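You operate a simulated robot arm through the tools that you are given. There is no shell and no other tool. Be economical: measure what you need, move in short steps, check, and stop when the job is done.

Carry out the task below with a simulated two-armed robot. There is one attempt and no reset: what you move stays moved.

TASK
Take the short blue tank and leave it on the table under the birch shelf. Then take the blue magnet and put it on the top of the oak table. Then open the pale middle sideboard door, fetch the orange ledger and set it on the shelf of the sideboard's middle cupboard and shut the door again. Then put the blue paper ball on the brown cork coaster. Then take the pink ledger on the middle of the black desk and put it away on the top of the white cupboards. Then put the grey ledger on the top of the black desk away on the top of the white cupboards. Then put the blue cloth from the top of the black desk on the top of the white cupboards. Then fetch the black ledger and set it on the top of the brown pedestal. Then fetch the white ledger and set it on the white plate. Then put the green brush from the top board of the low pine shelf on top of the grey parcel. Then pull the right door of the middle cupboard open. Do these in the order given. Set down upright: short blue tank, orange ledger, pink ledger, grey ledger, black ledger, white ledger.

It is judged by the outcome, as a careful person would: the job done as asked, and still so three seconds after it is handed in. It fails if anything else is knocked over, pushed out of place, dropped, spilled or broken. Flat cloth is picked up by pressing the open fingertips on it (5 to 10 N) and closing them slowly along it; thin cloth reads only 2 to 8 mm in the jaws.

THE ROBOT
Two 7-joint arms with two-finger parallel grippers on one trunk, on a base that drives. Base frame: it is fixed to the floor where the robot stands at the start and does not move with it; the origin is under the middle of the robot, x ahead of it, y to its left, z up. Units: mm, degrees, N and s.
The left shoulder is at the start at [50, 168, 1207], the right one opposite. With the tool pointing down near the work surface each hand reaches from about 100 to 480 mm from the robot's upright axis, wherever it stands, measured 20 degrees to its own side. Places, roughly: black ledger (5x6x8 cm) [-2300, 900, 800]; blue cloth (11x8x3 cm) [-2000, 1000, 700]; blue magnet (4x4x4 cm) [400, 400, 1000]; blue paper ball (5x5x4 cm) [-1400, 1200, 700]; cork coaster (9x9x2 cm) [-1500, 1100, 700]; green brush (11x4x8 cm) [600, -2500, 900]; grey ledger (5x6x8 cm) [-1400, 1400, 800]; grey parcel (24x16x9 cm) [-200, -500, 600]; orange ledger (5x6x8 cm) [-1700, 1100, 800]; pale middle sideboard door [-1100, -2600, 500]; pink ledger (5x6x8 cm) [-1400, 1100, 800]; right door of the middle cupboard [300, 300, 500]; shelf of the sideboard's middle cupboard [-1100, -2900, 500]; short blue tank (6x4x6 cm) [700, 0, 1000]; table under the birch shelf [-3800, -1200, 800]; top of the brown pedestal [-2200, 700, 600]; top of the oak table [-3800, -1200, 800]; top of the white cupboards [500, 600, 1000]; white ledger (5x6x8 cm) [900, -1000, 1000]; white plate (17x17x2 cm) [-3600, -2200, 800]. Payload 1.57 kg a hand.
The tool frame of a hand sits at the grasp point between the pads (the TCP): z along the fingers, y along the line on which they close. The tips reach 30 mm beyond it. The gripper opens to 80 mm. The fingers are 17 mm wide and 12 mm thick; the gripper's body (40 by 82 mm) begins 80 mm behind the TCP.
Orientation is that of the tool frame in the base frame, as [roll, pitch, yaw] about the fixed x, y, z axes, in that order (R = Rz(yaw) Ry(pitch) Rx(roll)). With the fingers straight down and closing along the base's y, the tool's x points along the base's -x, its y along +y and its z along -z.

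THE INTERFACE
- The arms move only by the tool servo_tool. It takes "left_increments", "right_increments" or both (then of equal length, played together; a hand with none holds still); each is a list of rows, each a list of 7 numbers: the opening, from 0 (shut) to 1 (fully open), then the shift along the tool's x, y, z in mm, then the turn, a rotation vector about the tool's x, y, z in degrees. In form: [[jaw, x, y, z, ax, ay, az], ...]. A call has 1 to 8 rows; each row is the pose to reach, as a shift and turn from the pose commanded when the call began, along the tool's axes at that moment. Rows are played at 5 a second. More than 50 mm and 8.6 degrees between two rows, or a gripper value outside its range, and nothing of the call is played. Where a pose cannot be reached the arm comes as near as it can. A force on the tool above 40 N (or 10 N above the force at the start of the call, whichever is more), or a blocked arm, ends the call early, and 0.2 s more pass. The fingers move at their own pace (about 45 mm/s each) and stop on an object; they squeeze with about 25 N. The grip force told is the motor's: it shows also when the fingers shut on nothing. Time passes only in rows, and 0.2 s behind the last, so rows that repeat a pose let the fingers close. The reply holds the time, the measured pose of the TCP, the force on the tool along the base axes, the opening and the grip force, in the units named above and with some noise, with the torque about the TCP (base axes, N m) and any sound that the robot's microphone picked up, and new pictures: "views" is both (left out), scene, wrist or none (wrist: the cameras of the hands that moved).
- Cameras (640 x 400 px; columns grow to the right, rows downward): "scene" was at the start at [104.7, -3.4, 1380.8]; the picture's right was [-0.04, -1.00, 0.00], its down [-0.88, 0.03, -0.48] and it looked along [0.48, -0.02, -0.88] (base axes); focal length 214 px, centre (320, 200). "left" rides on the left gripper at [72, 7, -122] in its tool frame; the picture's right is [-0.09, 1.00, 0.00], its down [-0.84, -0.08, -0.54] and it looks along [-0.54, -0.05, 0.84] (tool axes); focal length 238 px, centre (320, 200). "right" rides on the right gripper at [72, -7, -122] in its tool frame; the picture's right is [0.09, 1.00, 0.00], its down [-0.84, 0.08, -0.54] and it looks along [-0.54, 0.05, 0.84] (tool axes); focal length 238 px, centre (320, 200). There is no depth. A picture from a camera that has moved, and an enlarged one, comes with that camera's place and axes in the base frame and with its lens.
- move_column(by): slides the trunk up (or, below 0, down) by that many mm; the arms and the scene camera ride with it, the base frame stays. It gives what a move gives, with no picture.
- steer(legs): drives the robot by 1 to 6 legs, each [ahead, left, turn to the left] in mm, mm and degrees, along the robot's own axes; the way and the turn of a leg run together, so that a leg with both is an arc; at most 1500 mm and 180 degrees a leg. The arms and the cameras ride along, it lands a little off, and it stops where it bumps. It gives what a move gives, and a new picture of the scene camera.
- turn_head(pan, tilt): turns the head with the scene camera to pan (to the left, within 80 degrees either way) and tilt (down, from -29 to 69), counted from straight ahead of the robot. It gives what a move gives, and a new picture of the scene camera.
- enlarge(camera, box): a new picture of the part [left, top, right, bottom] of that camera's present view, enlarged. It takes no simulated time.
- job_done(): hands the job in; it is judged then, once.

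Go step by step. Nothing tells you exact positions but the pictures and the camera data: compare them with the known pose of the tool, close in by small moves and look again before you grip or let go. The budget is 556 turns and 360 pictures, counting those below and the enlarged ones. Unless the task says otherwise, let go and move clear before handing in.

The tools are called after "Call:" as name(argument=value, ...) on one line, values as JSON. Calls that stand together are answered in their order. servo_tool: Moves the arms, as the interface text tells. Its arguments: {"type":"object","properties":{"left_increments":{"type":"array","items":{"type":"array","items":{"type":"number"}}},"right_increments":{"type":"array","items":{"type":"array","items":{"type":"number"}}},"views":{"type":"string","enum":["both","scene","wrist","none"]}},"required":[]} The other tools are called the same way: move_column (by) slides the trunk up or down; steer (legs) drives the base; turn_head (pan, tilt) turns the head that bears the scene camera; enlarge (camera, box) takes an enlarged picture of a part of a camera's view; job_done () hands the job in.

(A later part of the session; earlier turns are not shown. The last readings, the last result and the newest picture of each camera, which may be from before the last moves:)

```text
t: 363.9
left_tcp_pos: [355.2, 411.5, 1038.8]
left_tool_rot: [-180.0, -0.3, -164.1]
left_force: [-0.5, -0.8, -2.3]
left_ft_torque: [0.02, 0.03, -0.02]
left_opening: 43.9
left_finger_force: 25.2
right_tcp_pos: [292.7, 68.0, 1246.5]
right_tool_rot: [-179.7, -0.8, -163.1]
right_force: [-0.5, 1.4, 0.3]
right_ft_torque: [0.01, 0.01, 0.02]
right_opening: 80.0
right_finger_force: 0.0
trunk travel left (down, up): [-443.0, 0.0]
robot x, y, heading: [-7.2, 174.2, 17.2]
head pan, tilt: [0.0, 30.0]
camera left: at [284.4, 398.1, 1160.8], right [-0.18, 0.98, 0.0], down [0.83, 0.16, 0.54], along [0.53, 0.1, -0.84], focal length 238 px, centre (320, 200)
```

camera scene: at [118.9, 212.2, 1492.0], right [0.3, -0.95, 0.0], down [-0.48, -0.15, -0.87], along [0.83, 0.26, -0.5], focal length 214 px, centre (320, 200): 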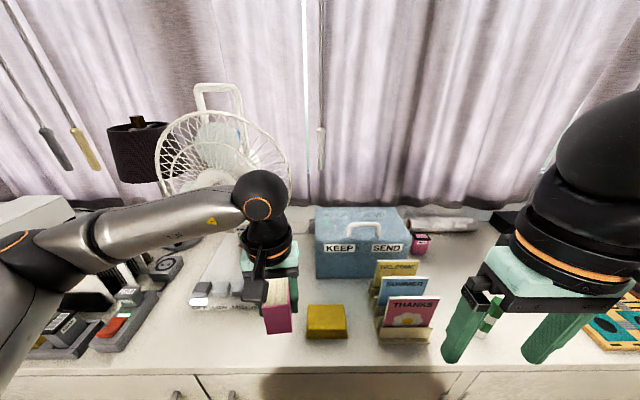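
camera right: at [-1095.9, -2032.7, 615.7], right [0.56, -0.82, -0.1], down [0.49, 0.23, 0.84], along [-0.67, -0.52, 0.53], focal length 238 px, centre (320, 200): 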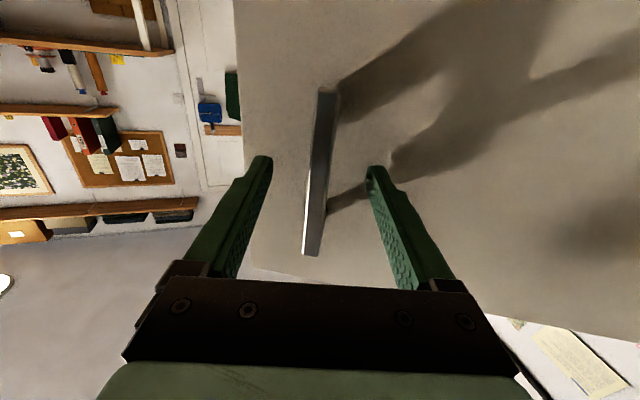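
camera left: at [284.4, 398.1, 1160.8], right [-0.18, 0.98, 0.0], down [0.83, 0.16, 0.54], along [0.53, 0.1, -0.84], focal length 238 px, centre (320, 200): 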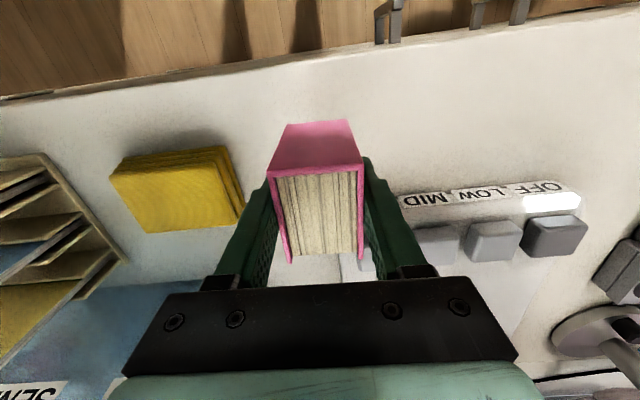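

Landing spot is clear on all sides. Lower and feel for contact.

Call:
servo_tool(left_increments=[[0, 0, 0, 15, 0, 0, 0], [0, 0, 0, 32, 0, 0, 0]], views="none")

Call:
servo_tool(left_increments=[[0, 0, 0, 4, 0, 0, 0], [0, 0, 0, 4, 0, 0, 0]], views="none")

Call:
servo_tool(left_increments=[[0, 0, 0, 3, 0, 0, 0], [0, 0, 0, 3, 0, 0, 0]], views="none")

```text
t: 364.5
left_tcp_pos: [355.6, 410.5, 1006.1]
left_tool_rot: [-179.9, -0.2, -164.1]
left_force: [0.2, -0.2, -1.5]
left_ft_torque: [-0.02, 0.03, -0.01]
left_opening: 43.9
left_finger_force: 25.0
right_tcp_pos: [291.5, 68.0, 1245.9]
right_tool_rot: [-179.7, -0.7, -163.0]
right_force: [-0.7, 0.1, 0.0]
right_ft_torque: [-0.01, -0.01, 0.02]
right_opening: 80.1
right_finger_force: 0.1
trunk travel left (down, up): [-443.0, 0.0]
robot x, y, heading: [-5.6, 173.4, 17.5]
head pan, tilt: [0.0, 30.0]
```

```text
t: 365.1
left_tcp_pos: [354.3, 409.6, 1001.7]
left_tool_rot: [-179.9, -0.1, -164.1]
left_force: [0.0, 0.0, -3.2]
left_ft_torque: [0.03, 0.0, -0.01]
left_opening: 43.6
left_finger_force: 24.7
right_tcp_pos: [292.7, 68.5, 1245.1]
right_tool_rot: [-179.7, -0.8, -163.1]
right_force: [-0.3, -0.4, -0.3]
right_ft_torque: [0.01, 0.06, 0.03]
right_opening: 80.0
right_finger_force: 0.1
trunk travel left (down, up): [-443.0, 0.0]
robot x, y, heading: [-10.5, 176.8, 17.5]
head pan, tilt: [0.0, 30.0]
```

```text
t: 365.7
left_tcp_pos: [353.3, 410.3, 1001.3]
left_tool_rot: [-179.9, 0.1, -164.1]
left_force: [1.1, -0.4, 15.6]
left_ft_torque: [0.26, 0.6, -0.01]
left_opening: 43.7
left_finger_force: 24.9
right_tcp_pos: [291.7, 67.5, 1246.8]
right_tool_rot: [-179.7, -0.7, -163.0]
right_force: [-0.5, 0.1, 0.1]
right_ft_torque: [-0.01, -0.03, 0.01]
right_opening: 79.9
right_finger_force: 0.0
trunk travel left (down, up): [-443.0, 0.0]
robot x, y, heading: [-4.0, 174.5, 17.6]
head pan, tilt: [0.0, 30.0]
```

Contact at z≈1001. Ease, release, lift.

Call:
servo_tool(left_increments=[[0, 0, 0, -2, 0, 0, 0], [0.7, 0, 0, -2, 0, 0, 0], [0.8, 0, 0, -2, 0, 0, 0], [0.8, 0, 0, -2, 0, 0, 0], [0.8, 0, 0, -40, 0, 0, 0], [0.8, 0, 0, -85, 0, 0, 0], [0.8, 0, 0, -130, 0, 0, 0], [0.8, 0, 0, -170, 0, 0, 0]], views="wrist")

```text
t: 367.5
left_tcp_pos: [351.1, 410.0, 1168.6]
left_tool_rot: [-179.9, -0.2, -164.1]
left_force: [-0.6, 0.2, 0.2]
left_ft_torque: [0.01, 0.01, 0.02]
left_opening: 63.6
left_finger_force: 0.1
right_tcp_pos: [292.2, 67.5, 1245.6]
right_tool_rot: [-179.7, -0.7, -163.1]
right_force: [0.1, -0.4, -0.4]
right_ft_torque: [-0.01, -0.04, -0.01]
right_opening: 80.3
right_finger_force: 0.1
trunk travel left (down, up): [-443.0, 0.0]
robot x, y, heading: [-1.8, 175.4, 17.4]
head pan, tilt: [0.0, 30.0]
camera left: at [281.3, 397.2, 1290.6], right [-0.18, 0.98, 0.0], down [0.83, 0.16, 0.54], along [0.53, 0.1, -0.84], focal length 238 px, centre (320, 200)
```

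left: 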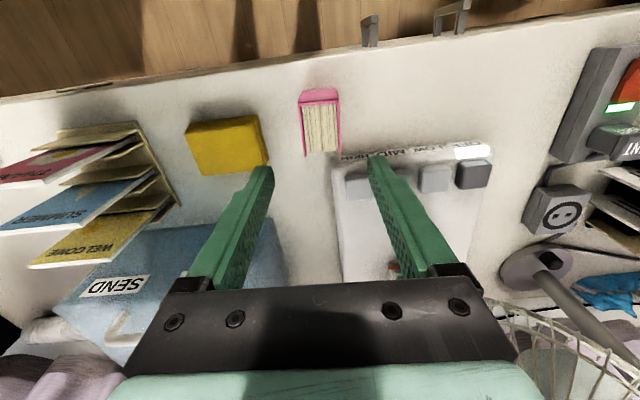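

Pink ledger stands on the cupboards. Back to the desk for the grey one.

Call:
servo_tool(left_increments=[[1, 0, 0, -35, 0, 0, 0], [1, 20, 0, -75, 0, 0, 0]], views="none")

Call:
steer(legs=[[-1030, -20, -1.4], [0, 0, 90], [750, 0, 0]])

Call:
turn_head(pan=0, tilt=40)

```text
t: 368.1
left_tcp_pos: [331.3, 405.1, 1246.6]
left_tool_rot: [-179.9, -0.2, -164.1]
left_force: [0.3, 1.2, 0.1]
left_ft_torque: [0.02, -0.03, 0.0]
left_opening: 80.3
left_finger_force: 0.1
right_tcp_pos: [291.3, 66.8, 1245.7]
right_tool_rot: [-179.7, -0.7, -163.1]
right_force: [0.1, -0.1, 0.5]
right_ft_torque: [0.0, 0.0, -0.03]
right_opening: 80.1
right_finger_force: 0.1
trunk travel left (down, up): [-443.0, 0.0]
robot x, y, heading: [-5.0, 173.4, 17.5]
head pan, tilt: [0.0, 30.0]
```

```text
t: 380.9
left_tcp_pos: [-1397.2, 930.6, 1245.5]
left_tool_rot: [-179.9, -0.2, -76.8]
left_force: [-0.2, 0.2, 0.0]
left_ft_torque: [0.03, 0.01, 0.04]
left_opening: 80.1
left_finger_force: 0.0
right_tcp_pos: [-1060.5, 875.5, 1245.6]
right_tool_rot: [-179.7, -1.0, -75.8]
right_force: [-0.2, -0.3, -0.2]
right_ft_torque: [0.01, -0.01, -0.02]
right_opening: 79.9
right_finger_force: 0.1
trunk travel left (down, up): [-443.0, 0.0]
robot x, y, heading: [-1181.9, 579.8, 104.6]
head pan, tilt: [0.0, 30.0]
camera scene: at [-1215.4, 708.1, 1492.0], right [0.97, 0.25, 0.0], down [0.13, -0.48, -0.87], along [-0.22, 0.84, -0.5], focal length 214 px, centre (320, 200)
```

scene: 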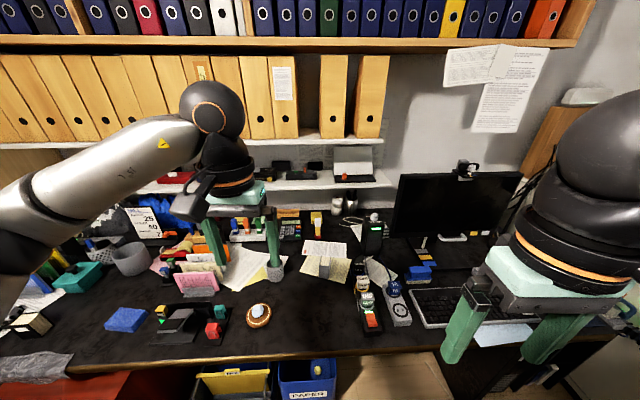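

```text
t: 381.6
left_tcp_pos: [-1397.8, 930.0, 1246.5]
left_tool_rot: [-179.8, -0.2, -76.8]
left_force: [0.3, 0.8, 0.5]
left_ft_torque: [-0.02, -0.01, 0.0]
left_opening: 80.3
left_finger_force: 0.2
right_tcp_pos: [-1061.3, 874.4, 1246.1]
right_tool_rot: [-179.7, -0.9, -75.9]
right_force: [-0.9, 0.4, 0.6]
right_ft_torque: [0.03, -0.01, -0.02]
right_opening: 80.0
right_finger_force: 0.0
trunk travel left (down, up): [-443.0, 0.0]
robot x, y, heading: [-1181.4, 581.2, 104.9]
head pan, tilt: [0.0, 40.0]
camera scene: at [-1213.9, 702.5, 1476.7], right [0.97, 0.25, 0.0], down [0.16, -0.62, -0.77], along [-0.19, 0.74, -0.64], focal length 214 px, centre (320, 200)
```

scene: 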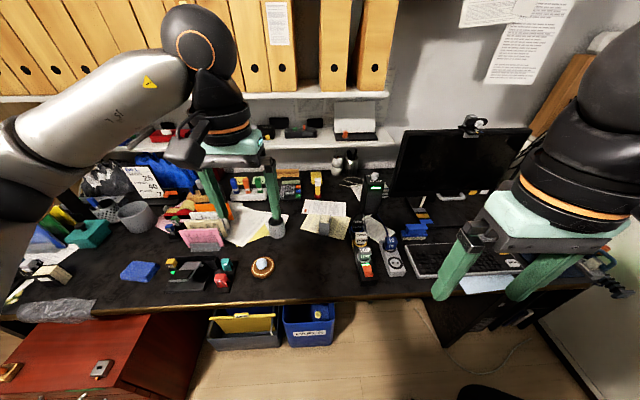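

Grey ledger at about (-1362, 1345), deep on the desk. I'll drive in close (bins allow), lower the trunk, and reach with the right hand.

Call:
steer(legs=[[100, 80, 1.2], [85, 0, 0]])

Call:
move_column(by=-240)

Call:
servo_tool(right_increments=[[1, -40, 10, 0, 0, 0, 0], [1, -80, 20, 0, 0, 0, 0], [1, -120, 30, 0, 0, 0, 0], [1, -160, 40, 0, 0, 0, 0]], views="wrist")

```text
t: 383.6
left_tcp_pos: [-1527.8, 1083.7, 1246.3]
left_tool_rot: [-179.8, -0.3, -75.7]
left_force: [0.6, 0.1, -0.8]
left_ft_torque: [-0.04, 0.01, -0.01]
left_opening: 80.0
left_finger_force: 0.0
right_tcp_pos: [-1191.1, 1035.5, 1247.0]
right_tool_rot: [-179.6, -0.8, -74.7]
right_force: [0.0, 0.5, -0.1]
right_ft_torque: [-0.04, -0.05, 0.0]
right_opening: 79.6
right_finger_force: 0.1
trunk travel left (down, up): [-443.0, 0.0]
robot x, y, heading: [-1303.3, 737.6, 105.6]
head pan, tilt: [0.0, 40.0]
camera scene: at [-1340.6, 859.3, 1476.6], right [0.96, 0.27, 0.0], down [0.18, -0.62, -0.77], along [-0.21, 0.74, -0.64], focal length 214 px, centre (320, 200)
```

scene: 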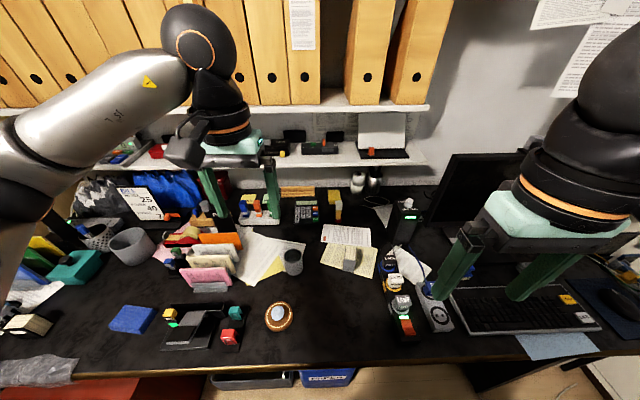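

```text
t: 386.1
left_tcp_pos: [-1528.8, 1082.7, 1005.2]
left_tool_rot: [-179.9, -0.2, -75.7]
left_force: [0.1, -0.5, -0.2]
left_ft_torque: [0.01, 0.01, 0.01]
left_opening: 79.9
left_finger_force: 0.0
right_tcp_pos: [-1190.8, 1034.1, 1006.0]
right_tool_rot: [-179.7, -0.8, -74.7]
right_force: [-0.5, 0.1, 0.2]
right_ft_torque: [0.0, 0.0, 0.0]
right_opening: 80.0
right_finger_force: 0.1
trunk travel left (down, up): [-203.0, 240.0]
robot x, y, heading: [-1304.4, 738.3, 105.8]
head pan, tilt: [0.0, 40.0]
```

```text
t: 387.1
left_tcp_pos: [-1528.6, 1081.9, 1006.5]
left_tool_rot: [-179.8, -0.2, -75.7]
left_force: [-0.6, 0.2, -0.8]
left_ft_torque: [0.02, -0.02, 0.0]
left_opening: 79.7
left_finger_force: 0.0
right_tcp_pos: [-1271.4, 1176.2, 1001.8]
right_tool_rot: [-179.7, -0.8, -74.7]
right_force: [-0.5, -0.3, 0.0]
right_ft_torque: [-0.02, 0.01, -0.01]
right_opening: 80.1
right_finger_force: 0.0
trunk travel left (down, up): [-203.0, 240.0]
robot x, y, heading: [-1304.1, 742.3, 105.6]
head pan, tilt: [0.0, 40.0]
camera right: at [-1246.2, 1110.6, 1125.4], right [-0.94, -0.35, 0.0], down [-0.3, 0.79, 0.53], along [-0.18, 0.5, -0.85], focal length 238 px, centre (320, 200)
```

right: 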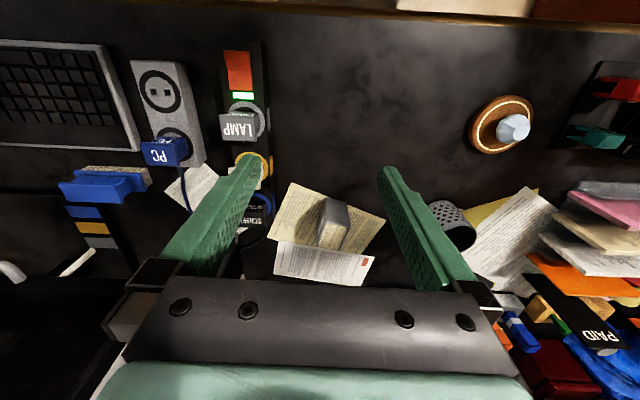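

Grey ledger at (-1354, 1337), aligned with the tool already. Move above it.

Call:
servo_tool(right_increments=[[1, -40, 8, 25, 0, 0, 0], [1, -80, 17, 50, 0, 0, 0], [1, -120, 26, 75, 0, 0, 0], [1, -155, 33, 100, 0, 0, 0], [1, -177, 38, 125, 0, 0, 0], [1, -177, 38, 135, 0, 0, 0]], views="wrist")

```text
t: 388.5
left_tcp_pos: [-1529.4, 1083.3, 1005.3]
left_tool_rot: [-179.9, -0.3, -75.7]
left_force: [1.2, -0.2, -0.2]
left_ft_torque: [-0.02, 0.01, -0.01]
left_opening: 79.9
left_finger_force: 0.0
right_tcp_pos: [-1356.7, 1335.3, 866.1]
right_tool_rot: [-179.8, -0.8, -74.6]
right_force: [-0.2, -0.5, -0.1]
right_ft_torque: [-0.03, 0.0, 0.0]
right_opening: 80.1
right_finger_force: 0.1
trunk travel left (down, up): [-203.0, 240.0]
robot x, y, heading: [-1305.9, 739.5, 106.0]
head pan, tilt: [0.0, 40.0]
camera right: at [-1331.8, 1269.3, 989.2], right [-0.94, -0.35, 0.0], down [-0.3, 0.79, 0.53], along [-0.18, 0.5, -0.85], focal length 238 px, centre (320, 200)
```

right: 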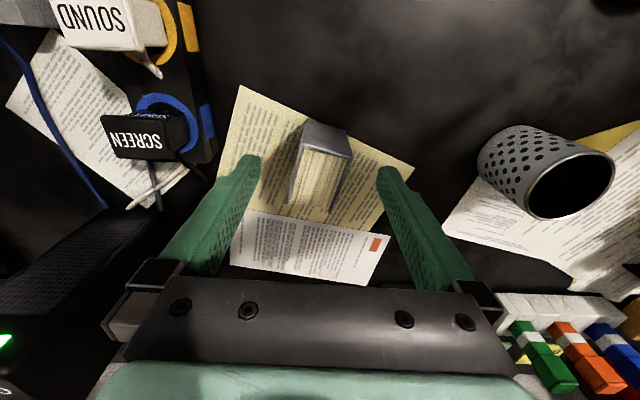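

Shift 19 mm forward and turn ~9°, check.

Call:
servo_tool(right_increments=[[1, -10, 0, 0, 0, 0, 4.5], [1, -19.6, 0, 0, 0, 0, 9], [1, -19.6, 0, 15, 0, 0, 9], [1, -19.6, 0, 15, 0, 0, 9]], views="wrist")

```text
t: 389.5
left_tcp_pos: [-1529.0, 1082.7, 1006.5]
left_tool_rot: [-179.9, -0.1, -75.7]
left_force: [-0.6, 0.1, -0.4]
left_ft_torque: [-0.02, -0.02, 0.01]
left_opening: 80.3
left_finger_force: 0.1
right_tcp_pos: [-1362.6, 1356.0, 851.9]
right_tool_rot: [-179.5, -0.6, -83.7]
right_force: [-0.3, -0.4, 0.2]
right_ft_torque: [-0.02, 0.02, -0.01]
right_opening: 80.0
right_finger_force: 0.0
trunk travel left (down, up): [-203.0, 240.0]
robot x, y, heading: [-1305.6, 738.7, 105.6]
head pan, tilt: [0.0, 40.0]
camera right: at [-1346.9, 1286.2, 974.6], right [-0.98, -0.2, -0.01], down [-0.17, 0.83, 0.53], along [-0.1, 0.52, -0.85], focal length 238 px, centre (320, 200)
```

right: 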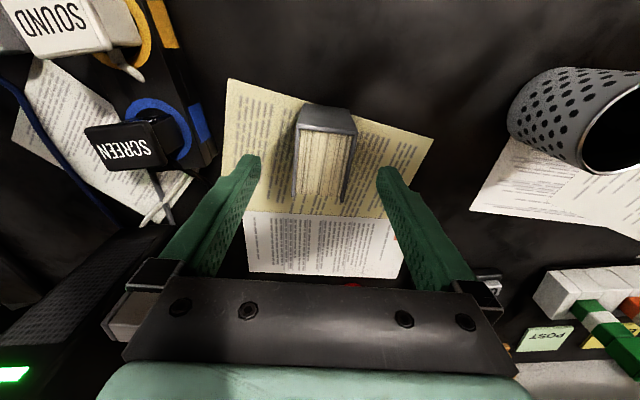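

Aligned. Descend and grip.

Call:
servo_tool(right_increments=[[1, 0, 1, 25, 0, 0, 2], [1, 0, 1, 50, 0, 0, 2], [1, 0, 1, 68, 0, 0, 2], [0.4, 0, 1, 68, 0, 0, 2], [0, 0, 1, 68, 0, 0, 2], [0, 0, 1, 68, 0, 0, 2], [0, 0, 1, 68, 0, 0, 2]], views="wrist")

```text
t: 391.1
left_tcp_pos: [-1528.0, 1082.8, 1005.4]
left_tool_rot: [-179.9, -0.2, -75.8]
left_force: [-0.7, -0.4, 0.4]
left_ft_torque: [0.01, 0.04, -0.01]
left_opening: 79.9
left_finger_force: 0.2
right_tcp_pos: [-1362.4, 1353.9, 781.9]
right_tool_rot: [-179.5, -0.7, -85.6]
right_force: [-0.6, 1.0, -0.4]
right_ft_torque: [0.04, 0.08, 0.02]
right_opening: 43.7
right_finger_force: 25.5
trunk travel left (down, up): [-203.0, 240.0]
robot x, y, heading: [-1307.1, 735.3, 105.6]
head pan, tilt: [0.0, 40.0]
camera right: at [-1350.7, 1283.7, 905.0], right [-0.99, -0.17, -0.01], down [-0.15, 0.83, 0.53], along [-0.08, 0.52, -0.85], focal length 238 px, centre (320, 200)
```

right: 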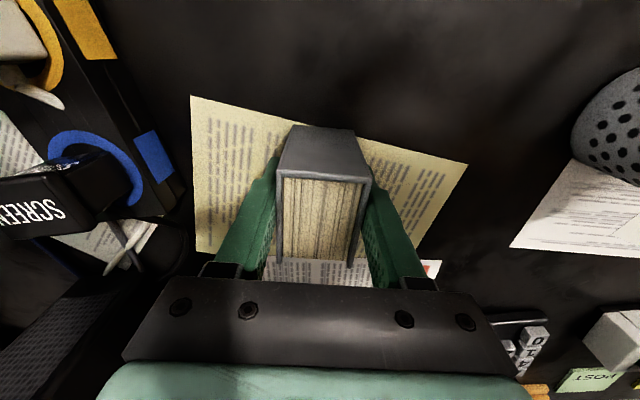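

Gripped. Lift, draw back, raise trunk, and back out as before.

Call:
servo_tool(right_increments=[[0, 0, 0, -20, 0, 0, 0], [0, 0, 0, -60, 0, 0, 0], [0, 0, 0, -105, 0, 0, 0], [0, 0, 0, -150, 0, 0, 0], [0, 40, -5, -170, 0, 0, 0], [0, 80, -20, -190, 0, 0, 0], [0, 120, -35, -200, 0, 0, 0], [0, 160, -50, -200, 0, 0, 0]], views="none")

Call:
move_column(by=240)

Call:
steer(legs=[[-750, -80, 0], [-180, 0, 0], [0, 0, -90]])

```text
t: 392.9
left_tcp_pos: [-1528.8, 1082.5, 1004.8]
left_tool_rot: [-179.7, -0.2, -75.7]
left_force: [0.2, 0.5, -0.2]
left_ft_torque: [-0.04, -0.01, -0.02]
left_opening: 80.0
left_finger_force: 0.0
right_tcp_pos: [-1377.8, 1319.4, 1010.4]
right_tool_rot: [-179.5, -0.8, -85.7]
right_force: [-0.6, 1.0, -2.7]
right_ft_torque: [-0.01, -0.02, -0.01]
right_opening: 44.2
right_finger_force: 24.8
right hand out of reach, approached as far as the arm can: row 5, 6, 7, 8
trunk travel left (down, up): [-203.0, 240.0]
robot x, y, heading: [-1305.1, 738.3, 105.9]
head pan, tilt: [0.0, 40.0]
```

```text
t: 395.4
left_tcp_pos: [-1527.9, 1084.0, 1246.1]
left_tool_rot: [-179.8, -0.2, -75.7]
left_force: [-0.2, -0.3, -0.1]
left_ft_torque: [0.02, 0.02, -0.03]
left_opening: 79.4
left_finger_force: 0.2
right_tcp_pos: [-1379.1, 1319.6, 1249.7]
right_tool_rot: [-179.5, -0.8, -85.8]
right_force: [0.3, 0.8, -2.6]
right_ft_torque: [-0.02, 0.0, 0.01]
right_opening: 44.0
right_finger_force: 25.1
trunk travel left (down, up): [-443.0, 0.0]
robot x, y, heading: [-1307.3, 739.7, 105.9]
head pan, tilt: [0.0, 40.0]
```

```text
t: 404.5
left_tcp_pos: [-629.2, 65.9, 1245.6]
left_tool_rot: [-179.9, -0.2, -166.6]
left_force: [-0.3, -0.2, -0.2]
left_ft_torque: [-0.01, 0.03, -0.01]
left_opening: 80.0
left_finger_force: 0.0
right_tcp_pos: [-396.0, -88.4, 1249.9]
right_tool_rot: [-179.6, -0.8, -176.6]
right_force: [0.1, -0.1, -2.4]
right_ft_torque: [0.01, 0.02, -0.02]
right_opening: 43.6
right_finger_force: 24.8
trunk travel left (down, up): [-443.0, 0.0]
robot x, y, heading: [-977.1, -151.2, 14.9]
head pan, tilt: [0.0, 40.0]
camera scene: at [-856.1, -119.8, 1476.6], right [0.26, -0.97, 0.0], down [-0.62, -0.17, -0.77], along [0.74, 0.2, -0.64], focal length 214 px, centre (320, 200)
```

scene: 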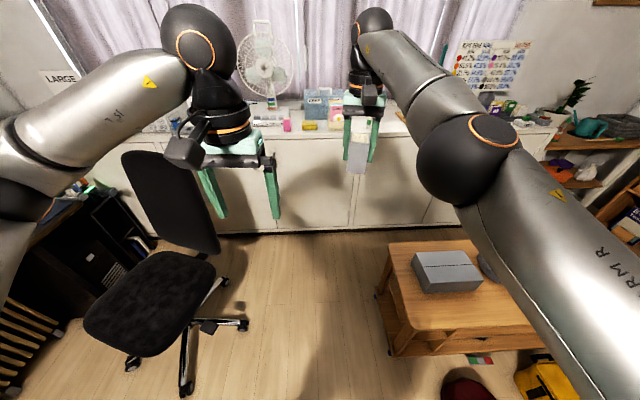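

Grey ledger held. I'll draw the right hand in a bit and drive to the cupboards.

Call:
servo_tool(right_increments=[[0, 40, -10, 0, 0, 0, 0], [0, 80, -20, 0, 0, 0, 0], [0, 120, -30, 0, 0, 0, 0]], views="none")

Call:
steer(legs=[[700, -20, 1.1], [345, -40, 0]])

```text
t: 405.3
left_tcp_pos: [-629.4, 65.0, 1245.5]
left_tool_rot: [-179.8, -0.2, -166.6]
left_force: [0.6, -0.4, -0.6]
left_ft_torque: [0.03, 0.0, -0.01]
left_opening: 80.0
left_finger_force: 0.0
right_tcp_pos: [-418.2, -73.8, 1281.2]
right_tool_rot: [-179.5, -0.9, -176.5]
right_force: [-0.1, 0.1, -2.3]
right_ft_torque: [0.0, 0.02, 0.01]
right_opening: 43.9
right_finger_force: 25.3
right hand out of reach, approached as far as the arm can: row 1, 2, 3
trunk travel left (down, up): [-443.0, 0.0]
robot x, y, heading: [-975.3, -149.6, 14.9]
head pan, tilt: [0.0, 40.0]
```

```text
t: 411.1
left_tcp_pos: [411.3, 304.2, 1244.9]
left_tool_rot: [-179.9, -0.3, -165.5]
left_force: [-0.7, -0.4, -0.4]
left_ft_torque: [0.01, 0.03, -0.01]
left_opening: 79.8
left_finger_force: 0.0
right_tcp_pos: [625.5, 169.9, 1280.2]
right_tool_rot: [-179.5, -1.0, -175.5]
right_force: [0.7, 0.0, -2.6]
right_ft_torque: [0.02, 0.0, -0.01]
right_opening: 43.8
right_finger_force: 24.6
trunk travel left (down, up): [-443.0, 0.0]
robot x, y, heading: [72.3, 81.8, 15.9]
head pan, tilt: [0.0, 40.0]
camera scene: at [189.8, 113.6, 1476.6], right [0.28, -0.96, 0.0], down [-0.62, -0.18, -0.77], along [0.74, 0.21, -0.64], focal length 214 px, centre (320, 200)
```

scene: 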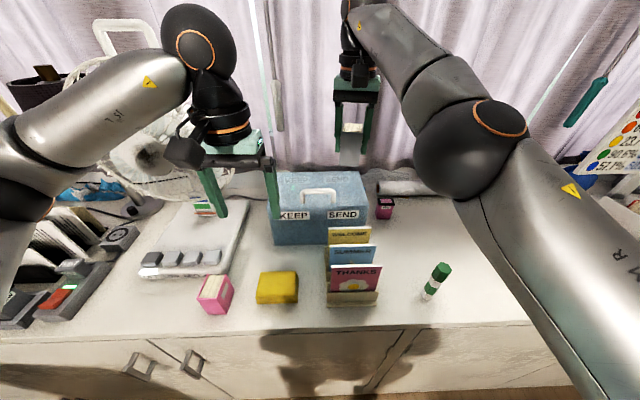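

The right arm seems caught near a limit; I'll nudge the command forward/right to bring it back into a consistent pose.

Call:
servo_tool(right_increments=[[0, -40, -20, 0, 0, 0, 0], [0, -80, -40, 0, 0, 0, 0], [0, -120, -60, 0, 0, 0, 0], [0, -150, -70, 0, 0, 0, 0]], views="none")

```text
t: 412.1
left_tcp_pos: [411.9, 302.7, 1245.5]
left_tool_rot: [-179.9, -0.2, -165.5]
left_force: [0.6, -0.4, 0.2]
left_ft_torque: [0.01, 0.01, 0.0]
left_opening: 79.9
left_finger_force: 0.0
right_tcp_pos: [689.3, 71.8, 1249.4]
right_tool_rot: [-179.5, -0.9, -175.5]
right_force: [-0.6, 0.5, -2.1]
right_ft_torque: [-0.01, 0.0, 0.02]
right_opening: 43.9
right_finger_force: 25.4
right hand out of reach, approached as far as the arm can: row 1, 2, 3, 4
trunk travel left (down, up): [-443.0, 0.0]
robot x, y, heading: [70.6, 84.1, 15.8]
head pan, tilt: [0.0, 40.0]
```

Call:
servo_tool(right_increments=[[0, 0, -40, 0, 0, 0, 0], [0, 0, -80, 20, 0, 0, 0], [0, 0, -120, 50, 0, 0, 0], [0, 0, -120, 90, 0, 0, 0]], views="wrist")

```text
t: 413.1
left_tcp_pos: [412.4, 304.8, 1246.2]
left_tool_rot: [-179.8, -0.1, -165.5]
left_force: [0.7, 0.6, -0.9]
left_ft_torque: [-0.04, 0.0, -0.03]
left_opening: 80.4
left_finger_force: 0.0
right_tcp_pos: [702.2, -43.8, 1159.8]
right_tool_rot: [-179.5, -0.9, -175.4]
right_force: [0.3, 0.0, -3.2]
right_ft_torque: [0.01, 0.02, 0.01]
right_opening: 43.9
right_finger_force: 25.2
trunk travel left (down, up): [-443.0, 0.0]
robot x, y, heading: [68.7, 81.3, 16.1]
head pan, tilt: [0.0, 40.0]
camera right: at [633.9, -55.4, 1283.4], right [-0.17, 0.99, -0.01], down [0.84, 0.15, 0.53], along [0.52, 0.08, -0.85], focal length 238 px, centre (320, 200)
```

right: 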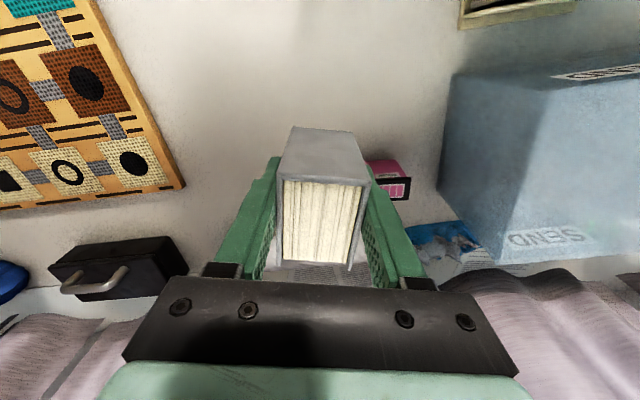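

Back in a good pose. Move back ~85 mm to the free spot and descend to just above the surface.

Call:
servo_tool(right_increments=[[0, 28, 0, 15, 0, 0, 0], [0, 56, 0, 40, 0, 0, 0], [0, 85, 0, 70, 0, 0, 0], [0, 85, 0, 100, 0, 0, 0], [0, 85, 0, 118, 0, 0, 0]], views="wrist")

```text
t: 414.3
left_tcp_pos: [412.7, 302.0, 1246.3]
left_tool_rot: [180.0, -0.1, -165.4]
left_force: [-0.7, 0.7, -0.5]
left_ft_torque: [-0.01, -0.03, -0.01]
left_opening: 80.0
left_finger_force: 0.0
right_tcp_pos: [613.7, -50.3, 1045.3]
right_tool_rot: [-179.4, -0.8, -175.5]
right_force: [-0.2, -0.3, -2.9]
right_ft_torque: [0.02, 0.01, 0.01]
right_opening: 43.9
right_finger_force: 24.8
trunk travel left (down, up): [-443.0, 0.0]
robot x, y, heading: [70.2, 80.4, 16.3]
head pan, tilt: [0.0, 40.0]
camera right: at [544.1, -61.0, 1170.4], right [-0.17, 0.99, -0.01], down [0.84, 0.15, 0.53], along [0.52, 0.08, -0.85], focal length 238 px, centre (320, 200)
```

right: 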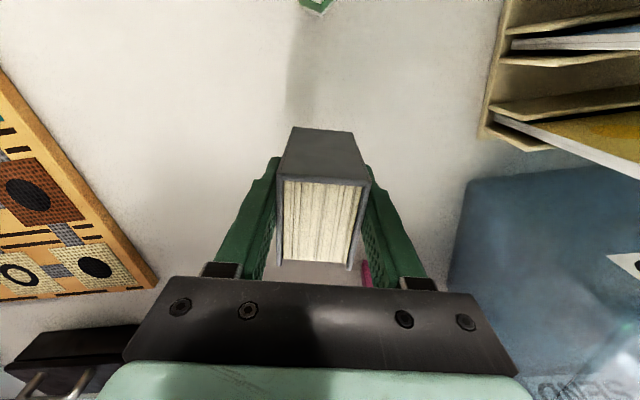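

Call:
servo_tool(right_increments=[[0, 0, 0, 18, 0, 0, 0], [0, 0, 0, 36, 0, 0, 0]], views="none")

Call:
servo_tool(right_increments=[[0, 0, 0, 4, 0, 0, 0], [0, 0, 0, 6, 0, 0, 0]], views="none")

Call:
servo_tool(right_increments=[[0, 0, 0, 3, 0, 0, 0], [0, 0, 0, 4, 0, 0, 0]], views="none")

```text
t: 414.9
left_tcp_pos: [413.2, 303.4, 1246.2]
left_tool_rot: [-179.9, -0.2, -165.4]
left_force: [-0.6, -0.3, 0.6]
left_ft_torque: [0.0, -0.02, 0.0]
left_opening: 80.3
left_finger_force: 0.0
right_tcp_pos: [614.6, -49.1, 1009.8]
right_tool_rot: [-179.5, -0.8, -175.4]
right_force: [0.0, -0.9, -1.4]
right_ft_torque: [-0.01, 0.01, -0.02]
right_opening: 43.7
right_finger_force: 24.9
trunk travel left (down, up): [-443.0, 0.0]
robot x, y, heading: [66.4, 81.1, 16.0]
head pan, tilt: [0.0, 40.0]
```

```text
t: 415.5
left_tcp_pos: [412.2, 302.5, 1245.2]
left_tool_rot: [-179.9, -0.3, -165.4]
left_force: [0.3, -0.1, -0.3]
left_ft_torque: [0.03, -0.01, 0.0]
left_opening: 80.1
left_finger_force: 0.1
right_tcp_pos: [613.3, -51.6, 1002.0]
right_tool_rot: [-179.4, -0.9, -175.5]
right_force: [0.0, -0.2, -2.5]
right_ft_torque: [-0.01, 0.01, 0.03]
right_opening: 43.8
right_finger_force: 25.3
trunk travel left (down, up): [-443.0, 0.0]
robot x, y, heading: [71.1, 79.4, 16.1]
head pan, tilt: [0.0, 40.0]
```

```text
t: 416.1
left_tcp_pos: [410.0, 303.0, 1245.8]
left_tool_rot: [-179.8, -0.2, -165.5]
left_force: [-0.2, 0.1, 0.1]
left_ft_torque: [-0.04, -0.01, -0.01]
left_opening: 80.0
left_finger_force: 0.1
right_tcp_pos: [613.7, -50.3, 1002.1]
right_tool_rot: [-179.6, -0.6, -175.6]
right_force: [-1.3, -4.5, 14.9]
right_ft_torque: [0.17, 0.19, 0.05]
right_opening: 43.7
right_finger_force: 24.4
trunk travel left (down, up): [-443.0, 0.0]
robot x, y, heading: [66.8, 80.9, 16.1]
head pan, tilt: [0.0, 40.0]
```

Contact. Release and lift; then tuck.

Call:
servo_tool(right_increments=[[0, 0, 0, -2, 0, 0, 0], [0.7, 0, 0, -2, 0, 0, 0], [0.85, 0, 0, -2, 0, 0, 0], [0.85, 0, 0, -2, 0, 0, 0], [0.85, 0, 0, -40, 0, 0, 0], [0.85, 0, 0, -85, 0, 0, 0], [0.85, 0, 0, -130, 0, 0, 0]], views="wrist")

```text
t: 417.7
left_tcp_pos: [411.5, 304.9, 1246.1]
left_tool_rot: [-179.8, -0.1, -165.5]
left_force: [0.2, 0.2, -1.1]
left_ft_torque: [0.0, 0.05, -0.02]
left_opening: 80.0
left_finger_force: 0.2
right_tcp_pos: [614.1, -49.7, 1129.8]
right_tool_rot: [-179.6, -0.9, -175.6]
right_force: [0.4, 0.1, -1.3]
right_ft_torque: [-0.02, 0.0, 0.0]
right_opening: 67.9
right_finger_force: 0.2
trunk travel left (down, up): [-443.0, 0.0]
robot x, y, heading: [70.3, 81.4, 16.0]
head pan, tilt: [0.0, 40.0]
camera right: at [544.8, -60.2, 1253.5], right [-0.17, 0.99, -0.01], down [0.84, 0.15, 0.53], along [0.52, 0.08, -0.85], focal length 238 px, centre (320, 200)
```

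right: 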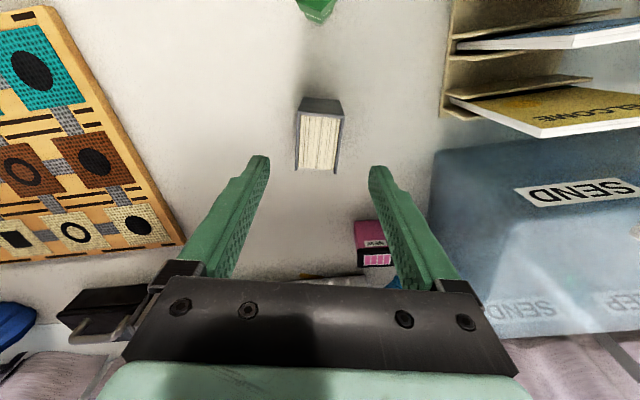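

Grey ledger stands upright. Tuck the right hand (up first), then go for the blue cloth on the desk.

Call:
servo_tool(right_increments=[[1, 0, 0, -45, 0, 0, 0], [1, 0, 0, -90, 0, 0, 0], [1, 40, 20, -105, 0, 0, -3], [1, 80, 45, -115, 0, 0, -6], [1, 120, 70, -115, 0, 0, -9], [1, 150, 95, -115, 0, 0, -11], [1, 177, 117, -115, 0, 0, -11]], views="none")

Call:
steer(legs=[[-345, 40, 0], [-700, 10, 0], [0, 0, 90], [760, 0, 0]])

```text
t: 419.3
left_tcp_pos: [410.8, 304.4, 1246.1]
left_tool_rot: [-179.8, -0.1, -165.5]
left_force: [0.1, -0.2, 0.3]
left_ft_torque: [-0.01, 0.03, -0.02]
left_opening: 80.0
left_finger_force: 0.2
right_tcp_pos: [434.3, 56.0, 1245.3]
right_tool_rot: [-179.7, -1.0, -164.5]
right_force: [0.0, 0.0, -0.4]
right_ft_torque: [-0.02, -0.02, -0.02]
right_opening: 79.9
right_finger_force: 0.0
trunk travel left (down, up): [-443.0, 0.0]
robot x, y, heading: [69.2, 78.6, 16.2]
head pan, tilt: [0.0, 40.0]
```

```text
t: 432.6
left_tcp_pos: [-1416.0, 908.6, 1245.5]
left_tool_rot: [-180.0, -0.2, -73.3]
left_force: [-0.5, 0.5, -0.1]
left_ft_torque: [0.02, 0.01, -0.02]
left_opening: 80.1
left_finger_force: 0.1
right_tcp_pos: [-1168.2, 939.6, 1245.1]
right_tool_rot: [-179.7, -0.8, -72.2]
right_force: [0.8, -0.4, 0.0]
right_ft_torque: [0.0, 0.02, -0.02]
right_opening: 79.8
right_finger_force: 0.1
trunk travel left (down, up): [-443.0, 0.0]
robot x, y, heading: [-1175.3, 578.1, 108.4]
head pan, tilt: [0.0, 40.0]
camera scene: at [-1218.2, 691.2, 1476.6], right [0.95, 0.31, 0.0], down [0.2, -0.61, -0.77], along [-0.24, 0.73, -0.64], focal length 214 px, centre (320, 200)
```

scene: 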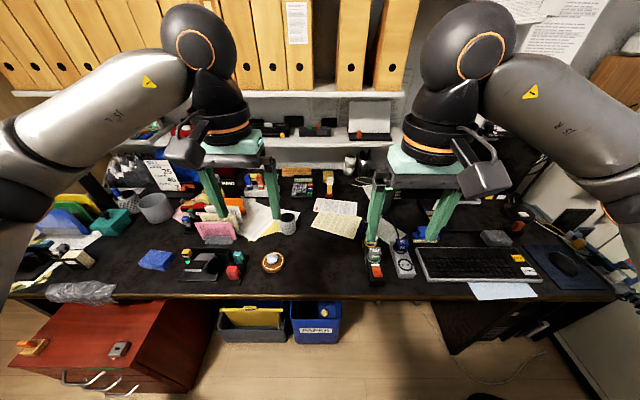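

Cloth at about (-1998, 963). Move into the gap closer to the left chair and lower the trunk, then reach left.

Call:
steer(legs=[[0, 0, -2.3], [190, 110, 0]])

Call:
move_column(by=-220)

Call:
servo_tool(left_increments=[[1, 0, 45, 0, 0, 0, 0], [1, 0, 90, 0, 0, 0, 0], [1, 0, 135, 0, 0, 0, 0], [1, 0, 180, 0, 0, 0, 0], [1, 0, 225, 0, 0, 0, 0], [1, 0, 265, 0, 0, 0, 0]], views="wrist")

```text
t: 434.6
left_tcp_pos: [-1560.7, 1062.8, 1244.8]
left_tool_rot: [-179.8, -0.2, -75.5]
left_force: [-1.2, -0.2, -0.6]
left_ft_torque: [-0.05, -0.02, 0.01]
left_opening: 80.1
left_finger_force: 0.0
right_tcp_pos: [-1312.7, 1084.8, 1246.1]
right_tool_rot: [-179.5, -0.9, -74.5]
right_force: [-0.2, 0.2, 0.4]
right_ft_torque: [-0.04, -0.04, -0.01]
right_opening: 80.0
right_finger_force: 0.0
trunk travel left (down, up): [-443.0, 0.0]
robot x, y, heading: [-1333.3, 718.2, 105.9]
head pan, tilt: [0.0, 40.0]
camera scene: at [-1372.7, 839.3, 1476.6], right [0.96, 0.28, 0.0], down [0.18, -0.62, -0.77], along [-0.21, 0.74, -0.64], focal length 214 px, centre (320, 200)
```

scene: 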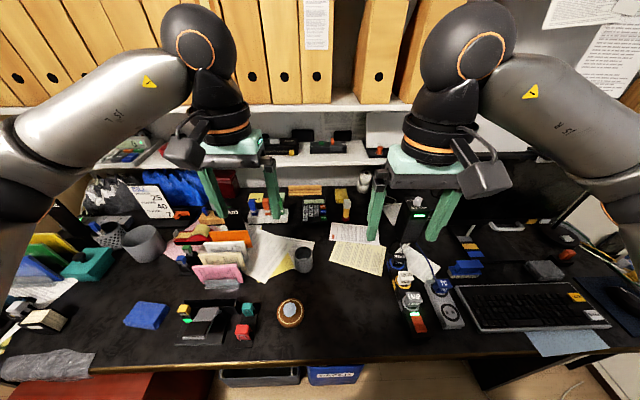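

```text
t: 437.0
left_tcp_pos: [-1559.9, 1062.4, 1025.3]
left_tool_rot: [-179.9, -0.1, -75.6]
left_force: [0.0, -0.2, 0.0]
left_ft_torque: [0.03, 0.01, 0.0]
left_opening: 80.1
left_finger_force: 0.0
right_tcp_pos: [-1313.3, 1083.9, 1024.9]
right_tool_rot: [-179.7, -0.9, -74.5]
right_force: [-0.1, -0.4, 0.0]
right_ft_torque: [0.01, -0.02, -0.02]
right_opening: 80.1
right_finger_force: 0.1
trunk travel left (down, up): [-223.0, 220.0]
robot x, y, heading: [-1337.4, 718.4, 106.0]
head pan, tilt: [0.0, 40.0]
```

```text
t: 438.4
left_tcp_pos: [-1821.7, 994.9, 1026.8]
left_tool_rot: [-179.7, -0.1, -75.5]
left_force: [1.0, 0.3, 0.0]
left_ft_torque: [0.01, 0.04, 0.03]
left_opening: 79.8
left_finger_force: 0.1
right_tcp_pos: [-1312.4, 1083.8, 1025.5]
right_tool_rot: [-179.7, -0.8, -74.6]
right_force: [-0.4, -0.7, -0.1]
right_ft_torque: [-0.01, 0.01, 0.02]
right_opening: 80.1
right_finger_force: 0.1
trunk travel left (down, up): [-223.0, 220.0]
robot x, y, heading: [-1339.9, 719.5, 105.9]
head pan, tilt: [0.0, 40.0]
camera left: at [-1810.1, 924.0, 1149.3], right [-0.99, -0.16, 0.0], down [-0.14, 0.83, 0.54], along [-0.08, 0.53, -0.84], focal length 238 px, centre (320, 200)
```

left: 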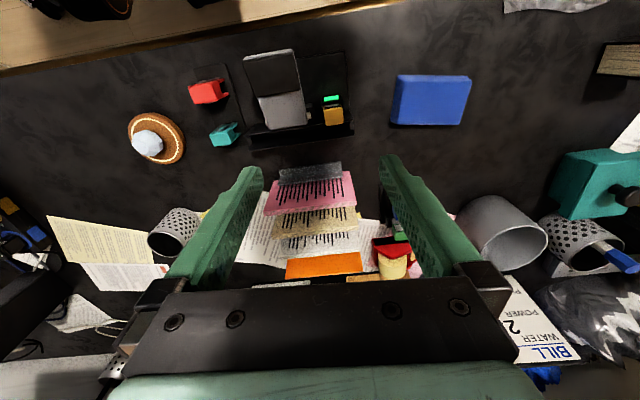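

Cloth at (-1988, 963). Move above it and look.

Call:
servo_tool(left_increments=[[1, -3, 40, 20, 0, 0, 0], [1, -5, 80, 45, 0, 0, 0], [1, -8, 120, 70, 0, 0, 0], [1, -10, 155, 95, 0, 0, 0], [1, -10, 169, 135, 0, 0, 0], [1, -10, 169, 175, 0, 0, 0], [1, -10, 169, 200, 0, 0, 0]], views="wrist")

```text
t: 440.0
left_tcp_pos: [-1925.5, 962.8, 837.1]
left_tool_rot: [179.8, -0.1, -75.1]
left_force: [0.1, 0.5, -0.4]
left_ft_torque: [-0.04, -0.01, -0.01]
left_opening: 80.1
left_finger_force: 0.1
left hand out of reach, approached as far as the arm can: row 3, 4, 5, 6, 7
right_tcp_pos: [-1312.7, 1085.0, 1025.5]
right_tool_rot: [-179.7, -0.9, -74.5]
right_force: [-0.6, 1.4, 1.0]
right_ft_torque: [-0.01, 0.0, -0.01]
right_opening: 80.2
right_finger_force: 0.1
trunk travel left (down, up): [-223.0, 220.0]
robot x, y, heading: [-1335.5, 717.8, 105.9]
head pan, tilt: [0.0, 40.0]
camera left: at [-1912.8, 891.6, 959.7], right [-0.99, -0.17, 0.0], down [-0.14, 0.83, 0.54], along [-0.09, 0.53, -0.84], focal length 238 px, centre (320, 200)
```

left: 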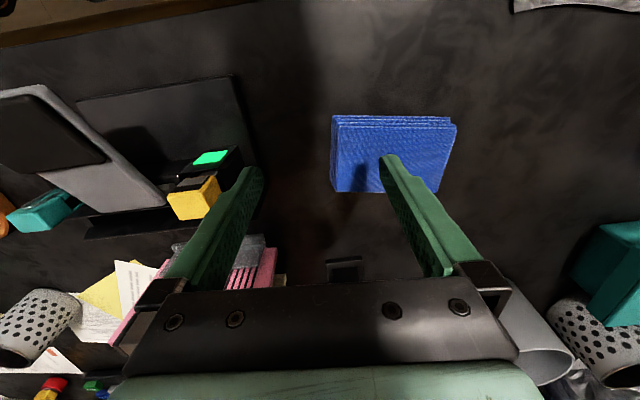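

Short by 63 mm sideways. I'll creep 35 mm forward and turn the tool to follow the arm's direction.

Call:
steer(legs=[[35, 20, 0]])

Call:
servo_tool(left_increments=[[1, 0, 0, 0, 0, 0, -8], [1, 0, 0, 0, 0, 0, -16], [1, 0, 0, 0, 0, 0, -24], [1, 0, 0, 0, 0, 0, -32], [1, 0, 0, 0, 0, 0, -40], [1, 0, 0, 0, 0, 0, -40]], views="wrist")

```text
t: 440.9
left_tcp_pos: [-1953.5, 990.5, 838.2]
left_tool_rot: [179.8, -0.1, -75.1]
left_force: [-0.1, 0.2, -0.3]
left_ft_torque: [-0.02, 0.01, -0.03]
left_opening: 80.1
left_finger_force: 0.1
right_tcp_pos: [-1342.0, 1112.8, 1024.9]
right_tool_rot: [-179.7, -0.9, -74.5]
right_force: [0.3, 0.0, 0.4]
right_ft_torque: [-0.01, 0.0, 0.03]
right_opening: 80.1
right_finger_force: 0.0
trunk travel left (down, up): [-223.0, 220.0]
robot x, y, heading: [-1368.1, 748.1, 105.8]
head pan, tilt: [0.0, 40.0]
camera scene: at [-1400.8, 867.5, 1256.6], right [0.96, 0.27, 0.0], down [0.18, -0.62, -0.77], along [-0.21, 0.74, -0.64], focal length 214 px, centre (320, 200)
```

scene: 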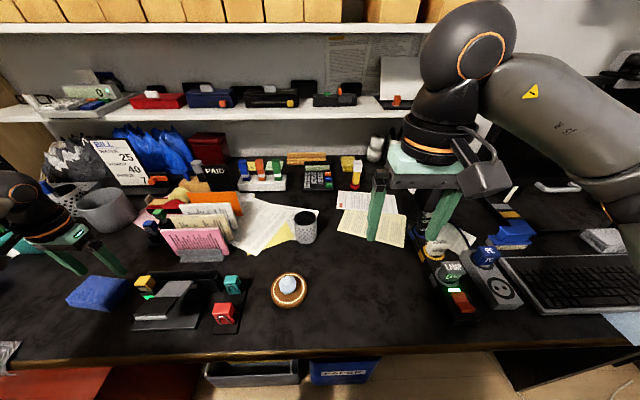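

```text
t: 442.3
left_tcp_pos: [-1954.7, 990.4, 838.7]
left_tool_rot: [179.8, 0.1, -35.0]
left_force: [-0.1, 0.3, -0.5]
left_ft_torque: [0.01, 0.0, 0.04]
left_opening: 80.0
left_finger_force: 0.0
right_tcp_pos: [-1340.0, 1112.8, 1026.9]
right_tool_rot: [-179.7, -0.8, -74.5]
right_force: [0.2, 0.7, 0.0]
right_ft_torque: [0.01, -0.02, 0.01]
right_opening: 80.1
right_finger_force: 0.2
trunk travel left (down, up): [-223.0, 220.0]
robot x, y, heading: [-1362.8, 744.4, 105.9]
head pan, tilt: [0.0, 40.0]
camera left: at [-1898.0, 945.2, 960.7], right [-0.65, -0.76, 0.0], down [-0.64, 0.54, 0.54], along [-0.42, 0.35, -0.84], focal length 238 px, centre (320, 200)
```

left: 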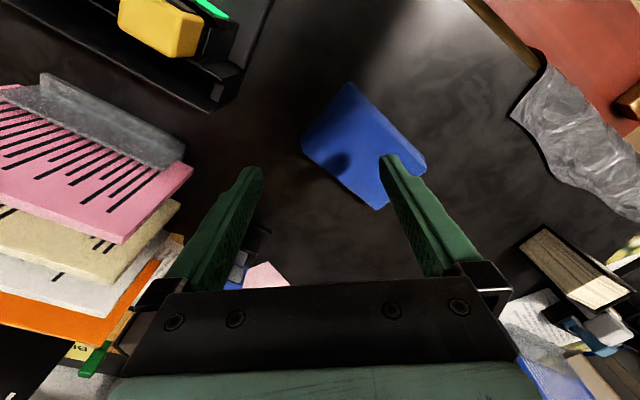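

Now reachable. Centre over the cloth with a 64 mm opening and approach.

Call:
servo_tool(left_increments=[[0.8, -3, 20, 0, 0, 0, 0], [0.8, -6, 40, 5, 0, 0, 0], [0.8, -6, 40, 25, 0, 0, 0], [0.8, -6, 40, 25, 0, 0, 0]], views="wrist")

```text
t: 443.3
left_tcp_pos: [-1982.9, 961.8, 812.1]
left_tool_rot: [179.7, 0.1, -35.0]
left_force: [-0.8, -0.1, 0.0]
left_ft_torque: [-0.01, -0.02, -0.01]
left_opening: 63.9
left_finger_force: 0.1
right_tcp_pos: [-1339.5, 1111.9, 1024.8]
right_tool_rot: [-179.7, -0.9, -74.5]
right_force: [0.5, 0.1, -0.4]
right_ft_torque: [-0.02, -0.02, -0.04]
right_opening: 79.7
right_finger_force: 0.1
trunk travel left (down, up): [-223.0, 220.0]
robot x, y, heading: [-1369.6, 749.0, 106.4]
head pan, tilt: [0.0, 40.0]
camera left: at [-1927.3, 915.8, 934.1], right [-0.65, -0.76, 0.0], down [-0.64, 0.55, 0.54], along [-0.41, 0.35, -0.84], focal length 238 px, centre (320, 200)
```

left: 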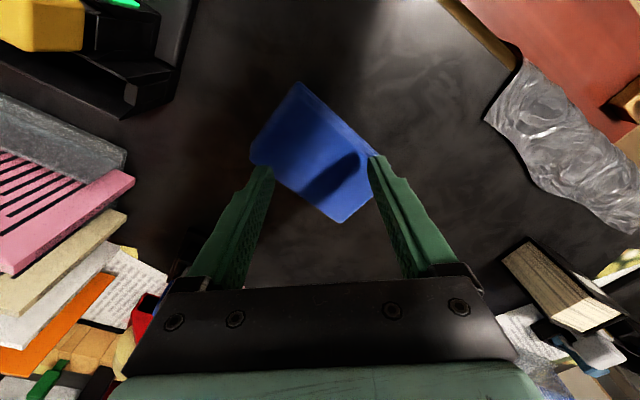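

The stack is about 9×6.5 cm, so I can try clamping across its short side. Rotate the tool ~57° to align.

Call:
servo_tool(left_increments=[[1, 0, 0, -20, 0, 0, -8.2], [1, 0, 0, -20, 0, 0, -16.4], [1, 0, 0, -20, 0, 0, -24.6], [1, 0, 0, -20, 0, 0, -32.8], [1, 0, 0, -20, 0, 0, -41], [1, 0, 0, -20, 0, 0, -49.2], [1, 0, 0, -20, 0, 0, -57]], views="wrist")

```text
t: 444.9
left_tcp_pos: [-1980.9, 962.4, 832.5]
left_tool_rot: [180.0, 0.1, 22.0]
left_force: [-0.4, 0.1, 0.2]
left_ft_torque: [0.02, -0.04, 0.01]
left_opening: 80.3
left_finger_force: 0.0
right_tcp_pos: [-1340.3, 1112.3, 1025.9]
right_tool_rot: [-179.6, -0.9, -74.4]
right_force: [-0.1, -1.0, 0.8]
right_ft_torque: [0.01, -0.03, 0.03]
right_opening: 80.1
right_finger_force: 0.0
trunk travel left (down, up): [-223.0, 220.0]
robot x, y, heading: [-1363.1, 746.3, 106.0]
head pan, tilt: [0.0, 40.0]
camera left: at [-1911.0, 983.2, 954.8], right [0.29, -0.96, 0.0], down [-0.8, -0.24, 0.54], along [-0.52, -0.16, -0.84], focal length 238 px, centre (320, 200)
```

left: 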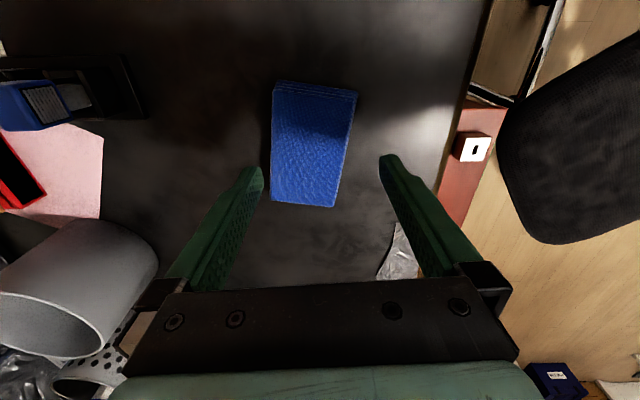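

Aligned: the stack (~66 mm) fits between the open fingers. Shift 7 mm and descend, straddling it.

Call:
servo_tool(left_increments=[[1, 0, -7, 15, 0, 0, 0], [1, 0, -7, 32, 0, 0, 0], [1, 0, -7, 32, 0, 0, 0]], views="wrist")

```text
t: 445.7
left_tcp_pos: [-1983.8, 968.7, 799.0]
left_tool_rot: [-180.0, 0.2, 21.9]
left_force: [-0.3, 0.7, 0.5]
left_ft_torque: [0.02, -0.01, -0.01]
left_opening: 80.1
left_finger_force: 0.1
right_tcp_pos: [-1341.0, 1113.5, 1026.1]
right_tool_rot: [-179.8, -1.0, -74.4]
right_force: [0.1, 0.2, 0.1]
right_ft_torque: [0.03, 0.02, 0.03]
right_opening: 80.1
right_finger_force: 0.0
trunk travel left (down, up): [-223.0, 220.0]
robot x, y, heading: [-1367.2, 748.9, 105.9]
head pan, tilt: [0.0, 40.0]
camera left: at [-1913.3, 990.0, 921.7], right [0.29, -0.96, 0.0], down [-0.8, -0.24, 0.54], along [-0.52, -0.16, -0.84], focal length 238 px, centre (320, 200)
```

left: 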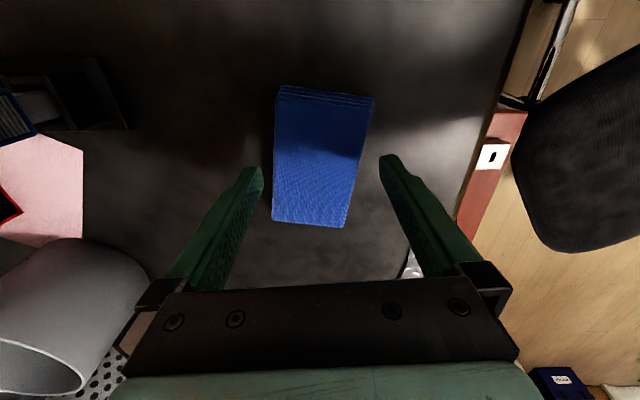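

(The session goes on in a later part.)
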